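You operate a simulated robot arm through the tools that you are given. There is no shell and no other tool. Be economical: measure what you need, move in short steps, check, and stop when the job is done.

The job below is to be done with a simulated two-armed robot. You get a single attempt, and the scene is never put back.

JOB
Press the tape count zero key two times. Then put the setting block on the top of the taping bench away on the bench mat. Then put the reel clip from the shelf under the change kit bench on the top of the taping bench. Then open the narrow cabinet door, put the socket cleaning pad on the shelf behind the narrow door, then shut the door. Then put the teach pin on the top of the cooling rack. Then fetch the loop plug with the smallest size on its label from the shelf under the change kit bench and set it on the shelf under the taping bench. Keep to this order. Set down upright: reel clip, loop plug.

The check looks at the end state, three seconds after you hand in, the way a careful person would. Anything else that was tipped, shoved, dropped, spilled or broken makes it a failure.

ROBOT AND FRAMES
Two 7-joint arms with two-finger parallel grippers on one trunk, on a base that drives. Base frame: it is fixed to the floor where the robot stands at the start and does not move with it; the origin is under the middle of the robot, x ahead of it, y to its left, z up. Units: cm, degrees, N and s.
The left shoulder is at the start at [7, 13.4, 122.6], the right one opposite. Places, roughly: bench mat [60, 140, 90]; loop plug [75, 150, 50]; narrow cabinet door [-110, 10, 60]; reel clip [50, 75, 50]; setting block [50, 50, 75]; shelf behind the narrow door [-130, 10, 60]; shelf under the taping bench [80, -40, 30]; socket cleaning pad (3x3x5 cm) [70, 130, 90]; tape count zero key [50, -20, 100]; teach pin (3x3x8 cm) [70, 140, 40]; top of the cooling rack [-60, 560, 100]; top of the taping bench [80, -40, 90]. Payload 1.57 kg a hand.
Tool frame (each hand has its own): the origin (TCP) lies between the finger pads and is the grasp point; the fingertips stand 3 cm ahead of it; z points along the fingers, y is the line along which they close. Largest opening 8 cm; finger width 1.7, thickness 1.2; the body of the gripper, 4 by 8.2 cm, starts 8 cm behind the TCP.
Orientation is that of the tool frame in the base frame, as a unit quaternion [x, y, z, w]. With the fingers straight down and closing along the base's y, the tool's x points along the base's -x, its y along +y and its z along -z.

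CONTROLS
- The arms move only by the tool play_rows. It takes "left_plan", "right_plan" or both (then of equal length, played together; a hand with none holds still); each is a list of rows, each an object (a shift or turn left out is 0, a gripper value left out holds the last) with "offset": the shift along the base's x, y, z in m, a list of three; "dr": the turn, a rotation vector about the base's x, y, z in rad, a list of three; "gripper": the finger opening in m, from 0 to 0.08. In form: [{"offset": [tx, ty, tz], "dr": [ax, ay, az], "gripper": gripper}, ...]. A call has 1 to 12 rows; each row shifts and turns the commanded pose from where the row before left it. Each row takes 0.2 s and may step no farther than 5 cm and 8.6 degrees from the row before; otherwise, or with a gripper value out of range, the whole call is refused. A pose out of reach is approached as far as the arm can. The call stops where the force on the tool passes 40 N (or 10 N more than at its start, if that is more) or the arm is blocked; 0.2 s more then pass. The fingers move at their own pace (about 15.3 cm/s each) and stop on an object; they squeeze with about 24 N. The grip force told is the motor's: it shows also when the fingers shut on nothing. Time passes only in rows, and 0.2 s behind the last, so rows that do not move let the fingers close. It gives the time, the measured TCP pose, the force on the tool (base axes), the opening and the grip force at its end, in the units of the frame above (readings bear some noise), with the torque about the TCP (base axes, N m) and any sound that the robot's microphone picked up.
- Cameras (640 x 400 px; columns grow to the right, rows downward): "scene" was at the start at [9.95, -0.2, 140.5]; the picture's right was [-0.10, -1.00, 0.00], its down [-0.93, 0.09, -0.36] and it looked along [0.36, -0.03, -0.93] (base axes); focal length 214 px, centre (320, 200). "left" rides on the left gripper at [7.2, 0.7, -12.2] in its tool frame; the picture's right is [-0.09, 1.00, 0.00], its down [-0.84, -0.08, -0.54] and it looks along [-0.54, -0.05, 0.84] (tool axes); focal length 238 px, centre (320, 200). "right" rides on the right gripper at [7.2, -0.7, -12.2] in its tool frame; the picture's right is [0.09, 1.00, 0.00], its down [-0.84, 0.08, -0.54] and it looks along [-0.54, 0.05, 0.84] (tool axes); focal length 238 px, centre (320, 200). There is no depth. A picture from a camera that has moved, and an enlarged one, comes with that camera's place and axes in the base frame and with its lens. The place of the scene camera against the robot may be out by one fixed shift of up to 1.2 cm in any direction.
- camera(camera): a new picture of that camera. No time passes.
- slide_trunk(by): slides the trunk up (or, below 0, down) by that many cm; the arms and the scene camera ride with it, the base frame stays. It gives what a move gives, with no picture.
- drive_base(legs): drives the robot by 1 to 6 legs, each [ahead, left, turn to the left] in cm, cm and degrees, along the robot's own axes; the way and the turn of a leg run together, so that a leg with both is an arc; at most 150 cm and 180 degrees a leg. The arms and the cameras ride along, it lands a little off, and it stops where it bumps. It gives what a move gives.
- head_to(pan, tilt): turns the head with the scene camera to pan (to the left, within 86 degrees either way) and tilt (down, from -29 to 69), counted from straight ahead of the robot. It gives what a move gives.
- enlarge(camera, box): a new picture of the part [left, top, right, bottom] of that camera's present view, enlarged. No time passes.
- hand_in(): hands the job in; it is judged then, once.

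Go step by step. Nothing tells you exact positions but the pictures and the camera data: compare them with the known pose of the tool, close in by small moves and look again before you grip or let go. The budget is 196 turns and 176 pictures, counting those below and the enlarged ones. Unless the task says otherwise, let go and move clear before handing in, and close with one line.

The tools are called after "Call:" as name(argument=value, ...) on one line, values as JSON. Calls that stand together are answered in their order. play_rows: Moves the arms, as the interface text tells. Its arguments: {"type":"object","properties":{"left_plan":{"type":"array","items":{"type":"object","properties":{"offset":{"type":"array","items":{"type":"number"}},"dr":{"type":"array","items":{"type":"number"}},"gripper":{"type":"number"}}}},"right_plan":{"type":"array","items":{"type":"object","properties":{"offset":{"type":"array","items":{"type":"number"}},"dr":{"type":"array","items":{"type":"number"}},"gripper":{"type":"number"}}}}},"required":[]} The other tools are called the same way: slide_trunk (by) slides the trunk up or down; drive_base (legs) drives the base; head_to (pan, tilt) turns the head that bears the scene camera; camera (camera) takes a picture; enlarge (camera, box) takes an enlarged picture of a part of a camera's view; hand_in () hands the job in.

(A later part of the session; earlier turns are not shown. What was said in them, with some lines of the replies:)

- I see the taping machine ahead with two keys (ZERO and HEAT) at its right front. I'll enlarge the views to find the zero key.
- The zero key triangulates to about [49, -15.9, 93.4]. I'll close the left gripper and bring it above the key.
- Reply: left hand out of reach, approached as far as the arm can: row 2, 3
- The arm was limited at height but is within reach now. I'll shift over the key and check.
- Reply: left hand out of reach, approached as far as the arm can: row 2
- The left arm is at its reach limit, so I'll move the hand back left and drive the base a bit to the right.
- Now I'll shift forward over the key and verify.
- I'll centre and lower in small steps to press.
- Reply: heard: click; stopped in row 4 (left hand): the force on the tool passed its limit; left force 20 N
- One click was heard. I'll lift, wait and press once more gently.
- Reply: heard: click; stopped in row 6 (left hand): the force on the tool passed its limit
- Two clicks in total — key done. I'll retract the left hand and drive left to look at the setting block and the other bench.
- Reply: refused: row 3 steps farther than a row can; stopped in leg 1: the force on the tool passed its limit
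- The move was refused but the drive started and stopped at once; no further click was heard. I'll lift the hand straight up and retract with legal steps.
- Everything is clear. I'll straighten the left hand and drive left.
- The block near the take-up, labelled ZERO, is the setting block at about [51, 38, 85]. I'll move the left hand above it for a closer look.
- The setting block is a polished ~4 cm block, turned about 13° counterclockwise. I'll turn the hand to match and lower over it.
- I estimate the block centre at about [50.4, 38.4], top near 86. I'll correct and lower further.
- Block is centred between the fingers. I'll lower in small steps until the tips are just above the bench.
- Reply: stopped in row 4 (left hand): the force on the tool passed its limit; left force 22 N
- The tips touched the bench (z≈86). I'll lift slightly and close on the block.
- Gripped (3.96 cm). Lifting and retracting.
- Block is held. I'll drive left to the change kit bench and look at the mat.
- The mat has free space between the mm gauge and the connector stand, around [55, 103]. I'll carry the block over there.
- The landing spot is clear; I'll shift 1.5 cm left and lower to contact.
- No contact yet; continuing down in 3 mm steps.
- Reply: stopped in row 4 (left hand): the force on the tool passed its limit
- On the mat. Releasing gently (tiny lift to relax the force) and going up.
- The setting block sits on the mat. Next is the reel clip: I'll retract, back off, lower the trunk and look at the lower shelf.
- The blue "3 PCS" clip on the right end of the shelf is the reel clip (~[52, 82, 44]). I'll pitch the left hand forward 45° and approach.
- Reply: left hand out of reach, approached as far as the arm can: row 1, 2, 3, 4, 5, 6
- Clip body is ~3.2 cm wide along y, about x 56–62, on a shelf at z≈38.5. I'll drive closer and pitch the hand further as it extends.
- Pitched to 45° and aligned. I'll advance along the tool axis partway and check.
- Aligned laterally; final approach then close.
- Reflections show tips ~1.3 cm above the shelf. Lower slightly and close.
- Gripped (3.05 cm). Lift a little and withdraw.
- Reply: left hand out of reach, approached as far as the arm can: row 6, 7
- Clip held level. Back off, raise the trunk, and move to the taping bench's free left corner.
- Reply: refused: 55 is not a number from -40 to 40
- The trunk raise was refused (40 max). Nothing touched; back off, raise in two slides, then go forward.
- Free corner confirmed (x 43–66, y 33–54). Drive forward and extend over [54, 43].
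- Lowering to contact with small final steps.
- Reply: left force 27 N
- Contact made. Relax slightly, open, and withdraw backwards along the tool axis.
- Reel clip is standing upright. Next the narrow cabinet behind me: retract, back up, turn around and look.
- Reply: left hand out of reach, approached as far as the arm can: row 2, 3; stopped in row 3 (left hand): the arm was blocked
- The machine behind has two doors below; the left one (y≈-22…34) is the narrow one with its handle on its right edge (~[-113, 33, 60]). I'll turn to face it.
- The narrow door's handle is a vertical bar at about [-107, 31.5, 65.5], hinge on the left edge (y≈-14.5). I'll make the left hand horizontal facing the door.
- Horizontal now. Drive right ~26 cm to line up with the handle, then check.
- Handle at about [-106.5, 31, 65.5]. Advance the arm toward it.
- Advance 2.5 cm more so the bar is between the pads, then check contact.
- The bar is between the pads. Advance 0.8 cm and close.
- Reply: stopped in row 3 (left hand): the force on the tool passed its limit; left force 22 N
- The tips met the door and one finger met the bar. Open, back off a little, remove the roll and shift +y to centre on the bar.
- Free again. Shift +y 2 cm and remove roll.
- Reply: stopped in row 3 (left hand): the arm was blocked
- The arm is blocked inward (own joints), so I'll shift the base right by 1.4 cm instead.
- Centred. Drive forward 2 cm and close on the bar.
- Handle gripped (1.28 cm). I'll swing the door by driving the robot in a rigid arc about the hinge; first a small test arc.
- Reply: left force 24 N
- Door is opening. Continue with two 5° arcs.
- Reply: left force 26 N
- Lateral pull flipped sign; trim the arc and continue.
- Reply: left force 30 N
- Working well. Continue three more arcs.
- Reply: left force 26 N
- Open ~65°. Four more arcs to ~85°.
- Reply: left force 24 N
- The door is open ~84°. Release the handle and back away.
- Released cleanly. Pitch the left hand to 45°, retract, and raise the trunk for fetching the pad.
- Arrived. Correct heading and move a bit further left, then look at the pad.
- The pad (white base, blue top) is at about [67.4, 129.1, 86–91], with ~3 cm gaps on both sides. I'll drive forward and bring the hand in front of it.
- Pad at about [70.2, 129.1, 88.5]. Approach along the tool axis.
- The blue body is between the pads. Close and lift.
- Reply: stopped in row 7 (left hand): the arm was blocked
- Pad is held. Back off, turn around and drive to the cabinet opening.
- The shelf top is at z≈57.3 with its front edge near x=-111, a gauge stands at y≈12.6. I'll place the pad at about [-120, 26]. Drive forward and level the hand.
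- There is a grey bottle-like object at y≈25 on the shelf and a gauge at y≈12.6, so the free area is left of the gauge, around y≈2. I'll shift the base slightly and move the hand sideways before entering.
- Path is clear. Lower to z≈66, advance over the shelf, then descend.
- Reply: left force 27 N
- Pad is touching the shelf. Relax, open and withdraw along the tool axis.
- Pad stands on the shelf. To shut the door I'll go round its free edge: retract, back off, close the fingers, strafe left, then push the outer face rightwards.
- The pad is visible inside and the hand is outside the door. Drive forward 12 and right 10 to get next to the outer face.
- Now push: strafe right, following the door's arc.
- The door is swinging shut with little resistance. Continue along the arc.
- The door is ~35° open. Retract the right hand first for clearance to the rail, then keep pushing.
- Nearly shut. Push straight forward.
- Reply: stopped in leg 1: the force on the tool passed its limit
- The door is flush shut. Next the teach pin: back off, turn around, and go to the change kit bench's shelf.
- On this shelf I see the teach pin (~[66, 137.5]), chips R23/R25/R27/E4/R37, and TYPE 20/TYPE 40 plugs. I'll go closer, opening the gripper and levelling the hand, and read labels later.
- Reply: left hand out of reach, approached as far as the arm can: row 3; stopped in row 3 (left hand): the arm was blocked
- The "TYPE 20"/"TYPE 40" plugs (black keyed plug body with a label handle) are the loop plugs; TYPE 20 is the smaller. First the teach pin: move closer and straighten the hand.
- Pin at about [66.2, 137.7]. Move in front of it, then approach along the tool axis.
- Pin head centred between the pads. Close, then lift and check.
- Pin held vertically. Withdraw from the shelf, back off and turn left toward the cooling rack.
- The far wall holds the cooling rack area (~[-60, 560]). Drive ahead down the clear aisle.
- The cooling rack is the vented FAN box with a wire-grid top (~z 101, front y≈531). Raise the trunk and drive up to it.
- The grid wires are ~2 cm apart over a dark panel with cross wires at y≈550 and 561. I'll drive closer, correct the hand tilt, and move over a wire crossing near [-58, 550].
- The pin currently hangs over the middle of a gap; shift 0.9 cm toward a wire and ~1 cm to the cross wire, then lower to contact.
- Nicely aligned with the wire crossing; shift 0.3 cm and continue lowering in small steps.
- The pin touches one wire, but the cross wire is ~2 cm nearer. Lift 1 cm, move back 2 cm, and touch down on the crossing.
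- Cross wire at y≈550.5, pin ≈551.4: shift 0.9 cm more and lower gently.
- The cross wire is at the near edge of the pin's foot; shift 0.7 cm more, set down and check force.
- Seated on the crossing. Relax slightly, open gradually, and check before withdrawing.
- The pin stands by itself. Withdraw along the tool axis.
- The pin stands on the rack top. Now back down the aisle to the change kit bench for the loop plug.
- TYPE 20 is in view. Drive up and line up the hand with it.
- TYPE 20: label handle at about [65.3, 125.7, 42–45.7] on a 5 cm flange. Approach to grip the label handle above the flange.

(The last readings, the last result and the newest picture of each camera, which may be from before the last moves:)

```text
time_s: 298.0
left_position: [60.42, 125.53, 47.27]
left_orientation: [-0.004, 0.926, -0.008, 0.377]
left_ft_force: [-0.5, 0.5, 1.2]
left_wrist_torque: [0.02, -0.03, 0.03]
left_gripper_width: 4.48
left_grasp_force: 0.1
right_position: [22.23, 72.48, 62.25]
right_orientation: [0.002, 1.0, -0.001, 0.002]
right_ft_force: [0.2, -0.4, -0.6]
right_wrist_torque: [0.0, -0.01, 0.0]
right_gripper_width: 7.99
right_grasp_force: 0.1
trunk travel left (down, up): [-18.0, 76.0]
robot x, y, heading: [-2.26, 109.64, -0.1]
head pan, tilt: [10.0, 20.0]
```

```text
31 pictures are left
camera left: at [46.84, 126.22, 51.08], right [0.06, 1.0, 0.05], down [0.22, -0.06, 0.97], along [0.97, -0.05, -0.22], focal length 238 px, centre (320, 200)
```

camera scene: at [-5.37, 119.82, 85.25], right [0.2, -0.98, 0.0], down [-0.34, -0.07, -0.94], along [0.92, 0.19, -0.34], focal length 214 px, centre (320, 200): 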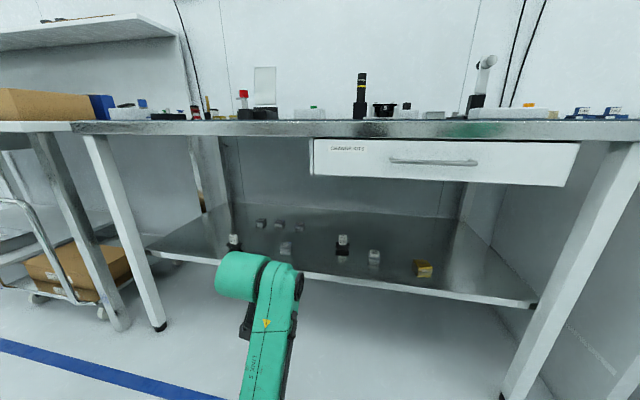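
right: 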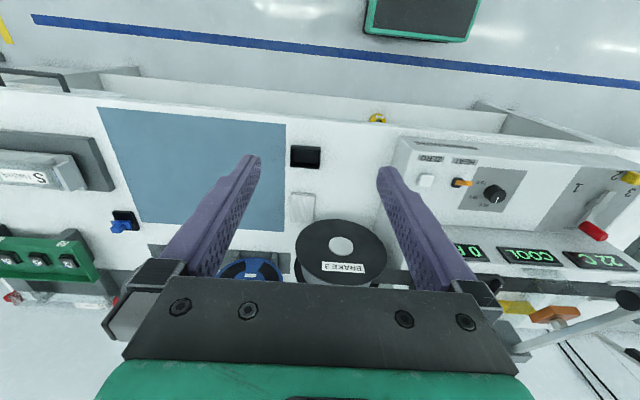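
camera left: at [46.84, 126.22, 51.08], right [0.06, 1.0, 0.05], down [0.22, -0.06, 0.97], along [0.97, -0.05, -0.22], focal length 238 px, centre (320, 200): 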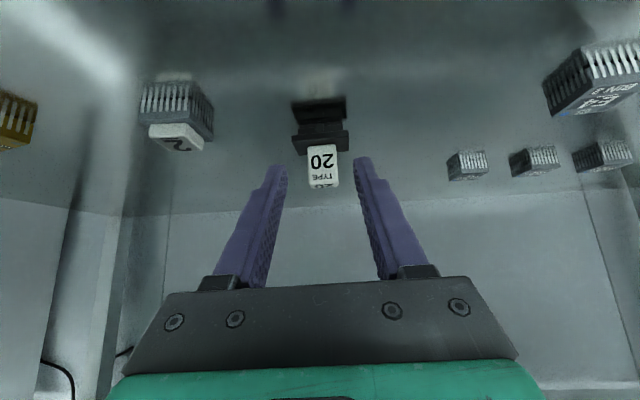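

Call:
play_rows(left_plan=[{"offset": [0.015, 0, -0.007]}, {"offset": [0.015, 0, -0.007]}, {"offset": [0.008, 0, -0.004]}, {}])

Call:
camera(camera="left")

```text
time_s: 299.0
left_position: [64.42, 125.66, 45.63]
left_orientation: [-0.005, 0.926, -0.007, 0.377]
left_ft_force: [0.2, -1.0, -0.5]
left_wrist_torque: [-0.01, -0.01, -0.02]
left_gripper_width: 4.49
left_grasp_force: 0.2
right_position: [22.12, 72.54, 62.3]
right_orientation: [0.001, 1.0, 0.0, 0.002]
right_ft_force: [0.3, -0.9, 0.2]
right_wrist_torque: [0.01, 0.03, 0.03]
right_gripper_width: 8.02
right_grasp_force: 0.1
trunk travel left (down, up): [-18.0, 76.0]
robot x, y, heading: [-2.23, 109.41, 0.0]
head pan, tilt: [10.0, 20.0]
```

```text
30 pictures are left
camera left: at [50.71, 126.36, 49.41], right [0.06, 1.0, 0.05], down [0.22, -0.06, 0.97], along [0.97, -0.05, -0.22], focal length 238 px, centre (320, 200)
```

left: 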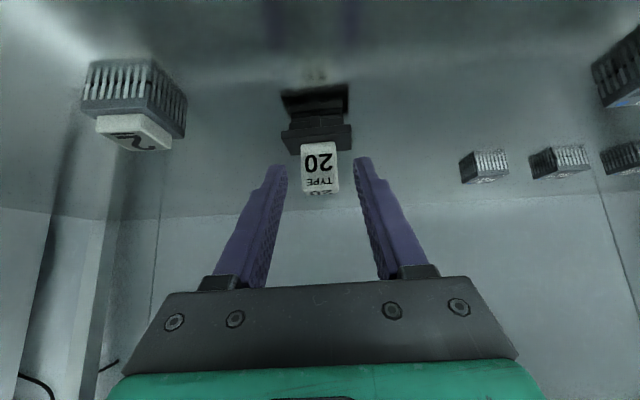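

Label is between the fingertips. Close and lift gently.

Call:
play_rows(left_plan=[{"gripper": 0.035}, {"gripper": 0.02}, {"gripper": 0.01}, {}, {"offset": [0, 0, 0.01]}, {"offset": [0, 0, 0.02]}, {"offset": [0, 0, 0.02]}])

Call:
camera(camera="left")

```text
time_s: 300.6
left_position: [64.11, 125.66, 50.52]
left_orientation: [-0.005, 0.926, -0.007, 0.377]
left_ft_force: [-0.1, -0.1, 0.3]
left_wrist_torque: [0.01, -0.01, -0.02]
left_gripper_width: 1.0
left_grasp_force: 0.0
right_position: [22.2, 72.49, 62.18]
right_orientation: [0.002, 1.0, 0.0, 0.003]
right_ft_force: [-1.1, 0.4, -0.5]
right_wrist_torque: [0.02, -0.03, -0.01]
right_gripper_width: 8.0
right_grasp_force: 0.1
trunk travel left (down, up): [-18.0, 76.0]
robot x, y, heading: [-1.9, 109.67, -0.1]
head pan, tilt: [10.0, 20.0]
```

```text
29 pictures are left
camera left: at [50.55, 126.29, 54.43], right [0.06, 1.0, 0.05], down [0.22, -0.06, 0.97], along [0.97, -0.05, -0.22], focal length 238 px, centre (320, 200)
```

left: 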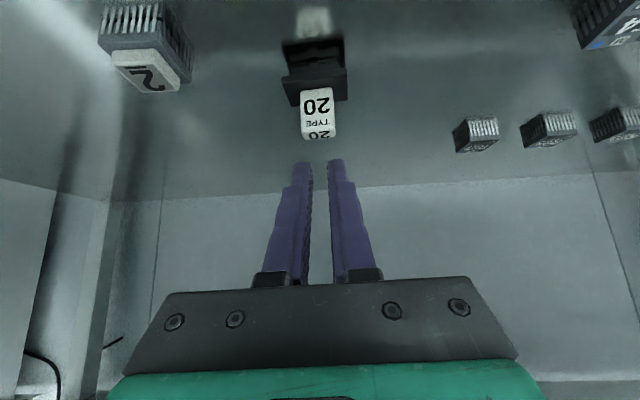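

The fingers closed in front of it; by triangulating, the label is deeper at x≈69, z 40.8–44.3. Reopen and re-approach.

Call:
play_rows(left_plan=[{"gripper": 0.05}, {"gripper": 0.05, "offset": [0.005, 0.0, -0.02]}, {"offset": [0.015, 0, -0.02]}, {"offset": [0.008, 0, -0.012]}, {}])

Call:
camera(camera="left")

```text
time_s: 301.8
left_position: [67.0, 125.72, 45.45]
left_orientation: [-0.004, 0.926, -0.008, 0.378]
left_ft_force: [0.3, -0.3, 0.3]
left_wrist_torque: [0.01, -0.01, -0.03]
left_gripper_width: 5.01
left_grasp_force: 0.0
right_position: [22.15, 72.56, 62.14]
right_orientation: [0.002, 1.0, -0.001, 0.002]
right_ft_force: [0.0, 0.7, 0.1]
right_wrist_torque: [-0.02, -0.02, -0.05]
right_gripper_width: 8.01
right_grasp_force: 0.1
trunk travel left (down, up): [-18.0, 76.0]
robot x, y, heading: [-2.02, 109.9, -0.4]
head pan, tilt: [10.0, 20.0]
```

```text
28 pictures are left
camera left: at [53.42, 126.46, 49.22], right [0.06, 1.0, 0.05], down [0.22, -0.06, 0.97], along [0.97, -0.05, -0.22], focal length 238 px, centre (320, 200)
```

left: 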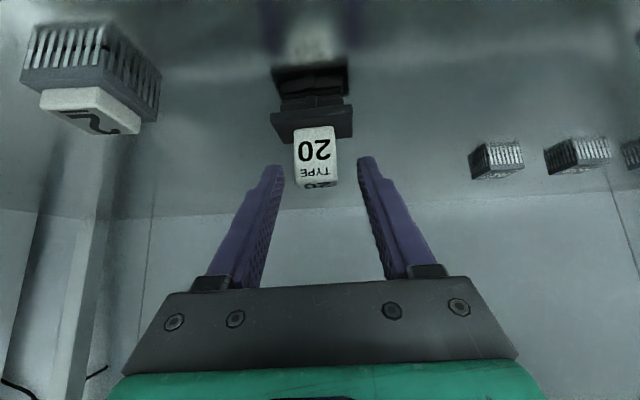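

Call:
play_rows(left_plan=[{"offset": [0.004, 0, -0.008]}, {"offset": [0.004, 0, -0.007]}, {}])

Call:
camera(camera="left")

```text
time_s: 302.6
left_position: [67.75, 125.62, 43.96]
left_orientation: [-0.005, 0.926, -0.007, 0.378]
left_ft_force: [0.7, 0.4, 0.0]
left_wrist_torque: [0.01, 0.01, 0.02]
left_gripper_width: 4.98
left_grasp_force: 0.1
right_position: [22.15, 72.54, 62.21]
right_orientation: [0.001, 1.0, 0.0, 0.003]
right_ft_force: [-0.4, 1.1, 0.0]
right_wrist_torque: [0.02, 0.01, 0.0]
right_gripper_width: 8.02
right_grasp_force: 0.0
trunk travel left (down, up): [-18.0, 76.0]
robot x, y, heading: [-2.0, 109.59, -0.1]
head pan, tilt: [10.0, 20.0]
```

```text
27 pictures are left
camera left: at [54.21, 126.42, 47.74], right [0.06, 1.0, 0.05], down [0.22, -0.06, 0.97], along [0.97, -0.05, -0.22], focal length 238 px, centre (320, 200)
```

left: 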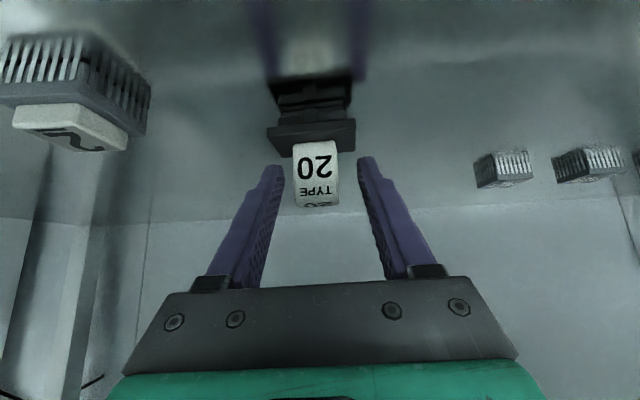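

Call:
play_rows(left_plan=[{"gripper": 0.035}, {"gripper": 0.02}, {"gripper": 0.01}, {}])

```text
time_s: 303.6
left_position: [67.76, 125.69, 44.03]
left_orientation: [-0.005, 0.926, -0.008, 0.377]
left_ft_force: [0.0, 0.7, 1.1]
left_wrist_torque: [0.05, -0.03, -0.04]
left_gripper_width: 2.7
left_grasp_force: 23.6
right_position: [22.14, 72.59, 62.29]
right_orientation: [0.002, 1.0, 0.0, 0.003]
right_ft_force: [0.1, -0.2, 0.1]
right_wrist_torque: [0.0, 0.05, 0.0]
right_gripper_width: 7.98
right_grasp_force: 0.1
trunk travel left (down, up): [-18.0, 76.0]
robot x, y, heading: [-2.05, 109.93, -0.1]
head pan, tilt: [10.0, 20.0]
```

Gripped (2.7 cm). Lift, withdraw and back off.

Call:
play_rows(left_plan=[{"offset": [0, 0, 0.015]}, {"offset": [0, 0, 0.025]}, {"offset": [-0.03, 0, 0.025]}, {"offset": [-0.045, 0, 0]}, {"offset": [-0.045, 0, 0]}, {"offset": [-0.045, 0, 0]}])

Call:
camera(camera="left")

```text
time_s: 305.0
left_position: [51.31, 125.64, 50.71]
left_orientation: [-0.004, 0.926, -0.008, 0.377]
left_ft_force: [0.8, 0.0, -0.5]
left_wrist_torque: [-0.02, 0.01, 0.0]
left_gripper_width: 2.75
left_grasp_force: 24.0
right_position: [22.04, 72.43, 62.24]
right_orientation: [0.001, 1.0, 0.0, 0.002]
right_ft_force: [-0.6, 1.0, 0.1]
right_wrist_torque: [0.03, 0.0, -0.02]
right_gripper_width: 8.0
right_grasp_force: 0.0
trunk travel left (down, up): [-18.0, 76.0]
robot x, y, heading: [-1.74, 109.45, -0.1]
head pan, tilt: [10.0, 20.0]
```

```text
26 pictures are left
camera left: at [37.72, 126.47, 54.41], right [0.06, 1.0, 0.05], down [0.22, -0.06, 0.97], along [0.97, -0.05, -0.22], focal length 238 px, centre (320, 200)
```

left: 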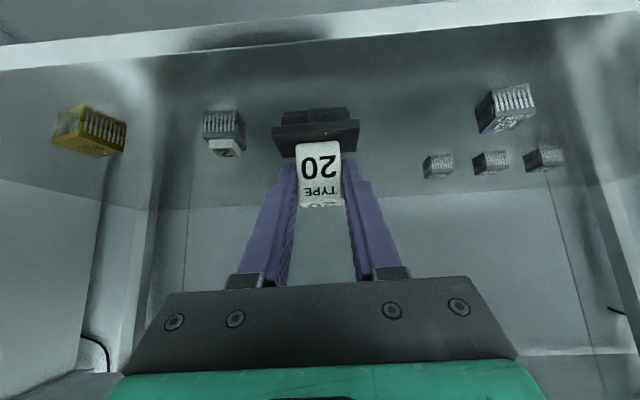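

Held upright. Back off and move to the taping bench's lower shelf.

Call:
drive_base(legs=[[-28, 0, 0], [0, -98, 0]])

Call:
head_to(pan=5, tilt=20)

Call:
camera(camera="scene")

Call:
camera(camera="left")

```text
time_s: 311.7
left_position: [23.45, 26.62, 50.52]
left_orientation: [-0.004, 0.926, -0.008, 0.378]
left_ft_force: [-0.1, 0.5, -0.5]
left_wrist_torque: [0.01, -0.01, -0.02]
left_gripper_width: 2.73
left_grasp_force: 23.7
right_position: [-5.9, -26.71, 62.18]
right_orientation: [0.002, 1.0, 0.0, 0.002]
right_ft_force: [-0.9, -0.5, -0.5]
right_wrist_torque: [-0.01, -0.02, -0.01]
right_gripper_width: 8.01
right_grasp_force: 0.0
trunk travel left (down, up): [-18.0, 76.0]
robot x, y, heading: [-30.02, 10.61, 0.0]
head pan, tilt: [10.0, 20.0]
```

```text
time_s: 312.4
left_position: [23.41, 26.66, 50.55]
left_orientation: [-0.004, 0.926, -0.008, 0.377]
left_ft_force: [0.2, 0.2, 0.2]
left_wrist_torque: [0.0, -0.01, 0.03]
left_gripper_width: 2.73
left_grasp_force: 24.2
right_position: [-5.91, -26.61, 62.14]
right_orientation: [0.002, 1.0, 0.0, 0.003]
right_ft_force: [-0.1, 0.6, -0.3]
right_wrist_torque: [-0.02, 0.04, -0.05]
right_gripper_width: 8.02
right_grasp_force: 0.2
trunk travel left (down, up): [-18.0, 76.0]
robot x, y, heading: [-29.96, 10.6, -0.2]
head pan, tilt: [5.0, 20.0]
```

```text
25 pictures are left
camera scene: at [-16.31, 11.6, 85.25], right [0.08, -1.0, 0.0], down [-0.34, -0.03, -0.94], along [0.94, 0.08, -0.34], focal length 214 px, centre (320, 200)
```

scene: 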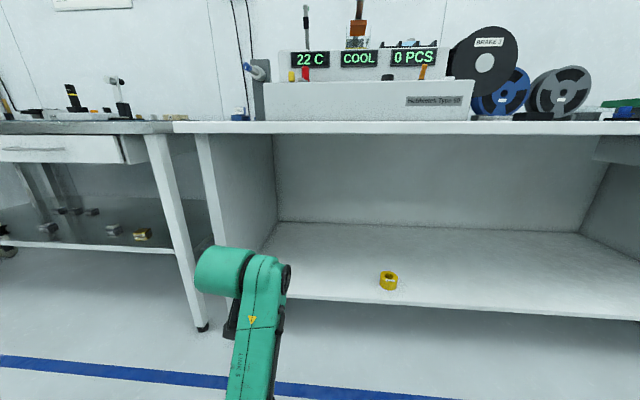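

```text
24 pictures are left
camera left: at [9.82, 27.32, 54.4], right [0.06, 1.0, 0.05], down [0.22, -0.06, 0.97], along [0.97, -0.05, -0.22], focal length 238 px, centre (320, 200)
```

left: 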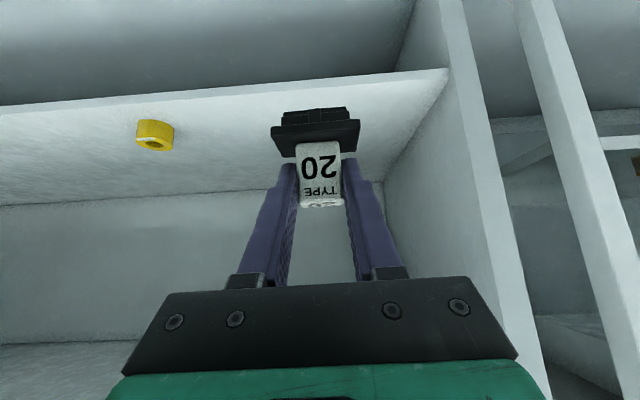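

Shelf is at about z 28, empty around y≈26. Lower the trunk 10 cm and drive forward.

Call:
slide_trunk(by=-10)

Call:
drive_base(legs=[[26, 0, 0]])

Call:
camera(camera="left")

```text
time_s: 313.7
left_position: [23.47, 26.53, 40.69]
left_orientation: [-0.004, 0.926, -0.008, 0.377]
left_ft_force: [0.0, -0.7, -1.3]
left_wrist_torque: [-0.01, 0.01, 0.02]
left_gripper_width: 2.73
left_grasp_force: 24.0
right_position: [-5.93, -26.66, 52.17]
right_orientation: [0.002, 1.0, 0.0, 0.003]
right_ft_force: [-0.2, 0.4, -0.7]
right_wrist_torque: [0.0, 0.01, -0.01]
right_gripper_width: 8.0
right_grasp_force: 0.0
trunk travel left (down, up): [-8.0, 86.0]
robot x, y, heading: [-30.07, 10.03, -0.1]
head pan, tilt: [5.0, 20.0]
```

```text
time_s: 315.6
left_position: [49.71, 26.6, 40.6]
left_orientation: [-0.005, 0.926, -0.007, 0.377]
left_ft_force: [0.2, 0.0, -0.9]
left_wrist_torque: [0.02, 0.03, -0.01]
left_gripper_width: 2.72
left_grasp_force: 24.4
right_position: [20.43, -26.8, 52.23]
right_orientation: [0.002, 1.0, 0.0, 0.003]
right_ft_force: [0.3, -0.6, -0.5]
right_wrist_torque: [0.0, 0.01, 0.01]
right_gripper_width: 7.98
right_grasp_force: 0.2
trunk travel left (down, up): [-8.0, 86.0]
robot x, y, heading: [-4.09, 10.43, -0.1]
head pan, tilt: [5.0, 20.0]
```

```text
23 pictures are left
camera left: at [36.13, 27.28, 44.4], right [0.06, 1.0, 0.05], down [0.22, -0.06, 0.97], along [0.97, -0.05, -0.22], focal length 238 px, centre (320, 200)
```

left: 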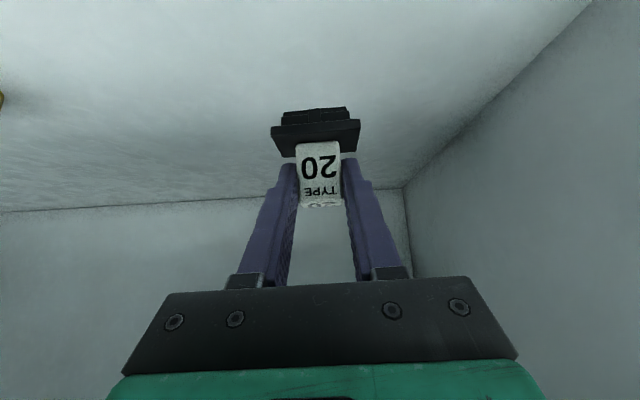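

Clear space. Move 5 cm further in and descend carefully until contact.

Call:
play_rows(left_plan=[{"offset": [0.03, 0, -0.01]}, {"offset": [0.02, 0, -0.02]}, {"offset": [0, 0, -0.01]}, {"offset": [0, 0, -0.005]}, {"offset": [0, 0, -0.004]}, {"offset": [0, 0, -0.004]}, {"offset": [0, 0, -0.004]}, {"offset": [0, 0, -0.004]}, {"offset": [0, 0, -0.003]}, {"offset": [0, 0, -0.003]}])

Call:
camera(camera="left")

```text
time_s: 317.8
left_position: [54.63, 26.47, 33.93]
left_orientation: [-0.004, 0.926, -0.007, 0.377]
left_ft_force: [-0.4, 0.6, 0.4]
left_wrist_torque: [0.01, 0.0, 0.0]
left_gripper_width: 2.72
left_grasp_force: 24.0
right_position: [20.58, -26.78, 52.19]
right_orientation: [0.003, 1.0, 0.001, 0.002]
right_ft_force: [-0.4, -0.2, -0.3]
right_wrist_torque: [0.0, 0.03, -0.01]
right_gripper_width: 8.01
right_grasp_force: 0.1
trunk travel left (down, up): [-8.0, 86.0]
robot x, y, heading: [-3.75, 10.17, -0.4]
head pan, tilt: [5.0, 20.0]
```

```text
22 pictures are left
camera left: at [41.18, 27.25, 37.71], right [0.06, 1.0, 0.05], down [0.22, -0.06, 0.97], along [0.97, -0.05, -0.22], focal length 238 px, centre (320, 200)
```

left: 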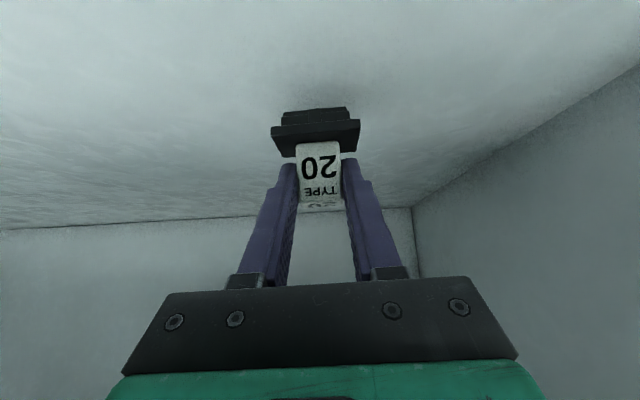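

Not yet touching (shadow just below). Continue in 3 mm steps.

Call:
play_rows(left_plan=[{"offset": [0, 0, -0.003]}, {"offset": [0, 0, -0.003]}, {"offset": [0, 0, -0.003]}, {"offset": [0, 0, -0.003]}, {"offset": [0, 0, -0.003]}, {"offset": [0, 0, -0.003]}])

Call:
camera(camera="left")

```text
time_s: 319.2
left_position: [54.88, 26.57, 32.12]
left_orientation: [-0.004, 0.926, -0.008, 0.377]
left_ft_force: [-1.1, 0.1, -0.8]
left_wrist_torque: [0.0, 0.01, 0.0]
left_gripper_width: 2.74
left_grasp_force: 23.9
right_position: [20.45, -26.64, 52.21]
right_orientation: [0.002, 1.0, 0.001, 0.002]
right_ft_force: [0.4, 1.8, 0.1]
right_wrist_torque: [0.02, 0.01, -0.03]
right_gripper_width: 8.01
right_grasp_force: 0.1
trunk travel left (down, up): [-8.0, 86.0]
robot x, y, heading: [-3.7, 10.51, -0.0]
head pan, tilt: [5.0, 20.0]
```

```text
21 pictures are left
camera left: at [41.2, 27.26, 35.9], right [0.06, 1.0, 0.05], down [0.22, -0.06, 0.97], along [0.97, -0.05, -0.22], focal length 238 px, centre (320, 200)
```

left: 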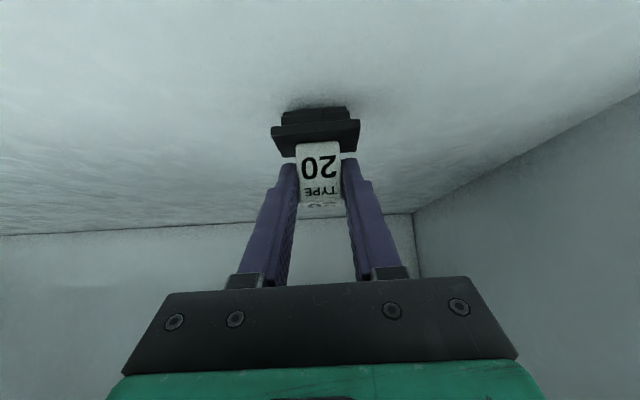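

Call:
play_rows(left_plan=[{"offset": [0, 0, -0.002]}, {"offset": [0, 0, -0.002]}, {"offset": [0, 0, -0.002]}, {"offset": [0, 0, -0.002]}, {"offset": [0, 0, -0.002]}, {"offset": [0, 0, -0.002]}])

```text
time_s: 320.6
left_position: [54.76, 26.49, 31.43]
left_orientation: [-0.005, 0.924, -0.006, 0.382]
left_ft_force: [-1.5, -0.3, 17.6]
left_wrist_torque: [0.33, 0.06, 0.07]
left_gripper_width: 2.74
left_grasp_force: 23.9
right_position: [20.45, -26.79, 52.29]
right_orientation: [0.002, 1.0, 0.0, 0.004]
right_ft_force: [-0.2, -0.4, -0.2]
right_wrist_torque: [-0.02, 0.03, -0.03]
right_gripper_width: 7.99
right_grasp_force: 0.0
trunk travel left (down, up): [-8.0, 86.0]
robot x, y, heading: [-3.73, 10.42, -0.1]
head pan, tilt: [5.0, 20.0]
```

Contact. Relax, open slowly, and check before withdrawing.

Call:
play_rows(left_plan=[{"offset": [0, 0, 0.003]}, {"gripper": 0.035}, {"gripper": 0.048}, {}, {"offset": [-0.02, 0, 0.02]}, {"offset": [-0.03, 0, 0.03]}, {"offset": [-0.03, 0, 0.03]}])

Call:
camera(camera="left")

```text
time_s: 322.2
left_position: [46.72, 26.56, 39.3]
left_orientation: [-0.003, 0.926, -0.008, 0.376]
left_ft_force: [-0.3, 0.7, -0.1]
left_wrist_torque: [-0.01, -0.01, -0.02]
left_gripper_width: 4.77
left_grasp_force: 0.0
right_position: [20.46, -26.69, 52.22]
right_orientation: [0.001, 1.0, 0.0, 0.002]
right_ft_force: [0.2, -0.1, -0.5]
right_wrist_torque: [0.0, 0.01, -0.02]
right_gripper_width: 8.0
right_grasp_force: 0.0
trunk travel left (down, up): [-8.0, 86.0]
robot x, y, heading: [-3.69, 10.8, -0.0]
head pan, tilt: [5.0, 20.0]
```

```text
20 pictures are left
camera left: at [33.07, 27.35, 43.06], right [0.06, 1.0, 0.05], down [0.22, -0.06, 0.97], along [0.97, -0.05, -0.22], focal length 238 px, centre (320, 200)
```

left: 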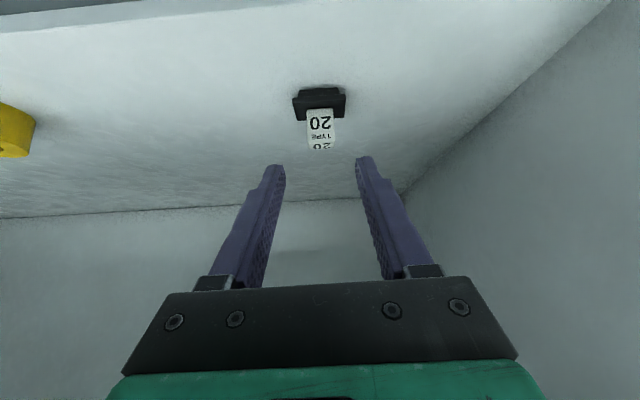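

The plug stands upright on the shelf. Back away and take a final look.

Call:
drive_base(legs=[[-25, 0, 0]])

Call:
slide_trunk(by=35)

Call:
camera(camera="scene")

```text
time_s: 324.0
left_position: [21.48, 26.44, 39.4]
left_orientation: [-0.002, 0.926, -0.009, 0.377]
left_ft_force: [-0.4, -0.2, 0.5]
left_wrist_torque: [0.01, 0.02, -0.02]
left_gripper_width: 4.79
left_grasp_force: 0.1
right_position: [-4.94, -26.66, 52.28]
right_orientation: [0.004, 1.0, 0.0, 0.003]
right_ft_force: [0.0, -0.1, -0.4]
right_wrist_torque: [0.01, -0.02, 0.01]
right_gripper_width: 7.99
right_grasp_force: 0.1
trunk travel left (down, up): [-8.0, 86.0]
robot x, y, heading: [-29.44, 10.24, -0.5]
head pan, tilt: [5.0, 20.0]
```

```text
time_s: 327.4
left_position: [21.53, 26.49, 74.25]
left_orientation: [-0.002, 0.926, -0.009, 0.377]
left_ft_force: [0.4, 0.3, -0.3]
left_wrist_torque: [0.01, 0.01, 0.03]
left_gripper_width: 4.82
left_grasp_force: 0.0
right_position: [-5.0, -26.6, 87.2]
right_orientation: [0.005, 1.0, 0.0, 0.003]
right_ft_force: [0.4, -0.2, -0.6]
right_wrist_torque: [-0.03, -0.02, -0.01]
right_gripper_width: 8.0
right_grasp_force: 0.0
trunk travel left (down, up): [-43.0, 51.0]
robot x, y, heading: [-29.05, 10.7, -0.0]
head pan, tilt: [5.0, 20.0]
```

```text
19 pictures are left
camera scene: at [-15.25, 11.58, 110.25], right [0.08, -1.0, 0.0], down [-0.34, -0.03, -0.94], along [0.94, 0.07, -0.34], focal length 214 px, centre (320, 200)
```

scene: 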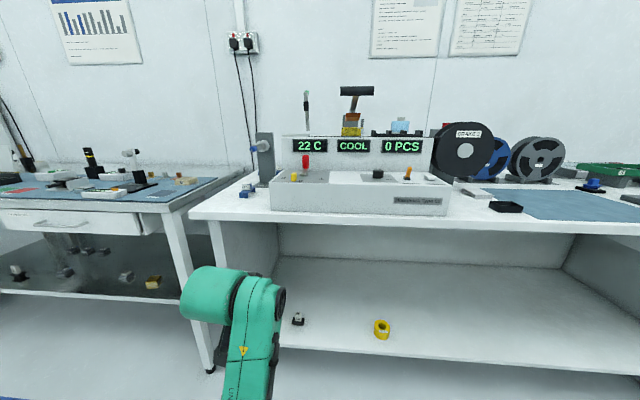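

Everything is in its place in the pictures and both hands are clear, so I'm handing in.

Call:
hand_in()

```text
The job is handed in.
```

All six steps are done in order and the job is handed in; the one judgement call was taking the "TYPE 20" plug as the smallest loop plug, because only "TYPE 20" and "TYPE 40" looked like a matching pair on that shelf.
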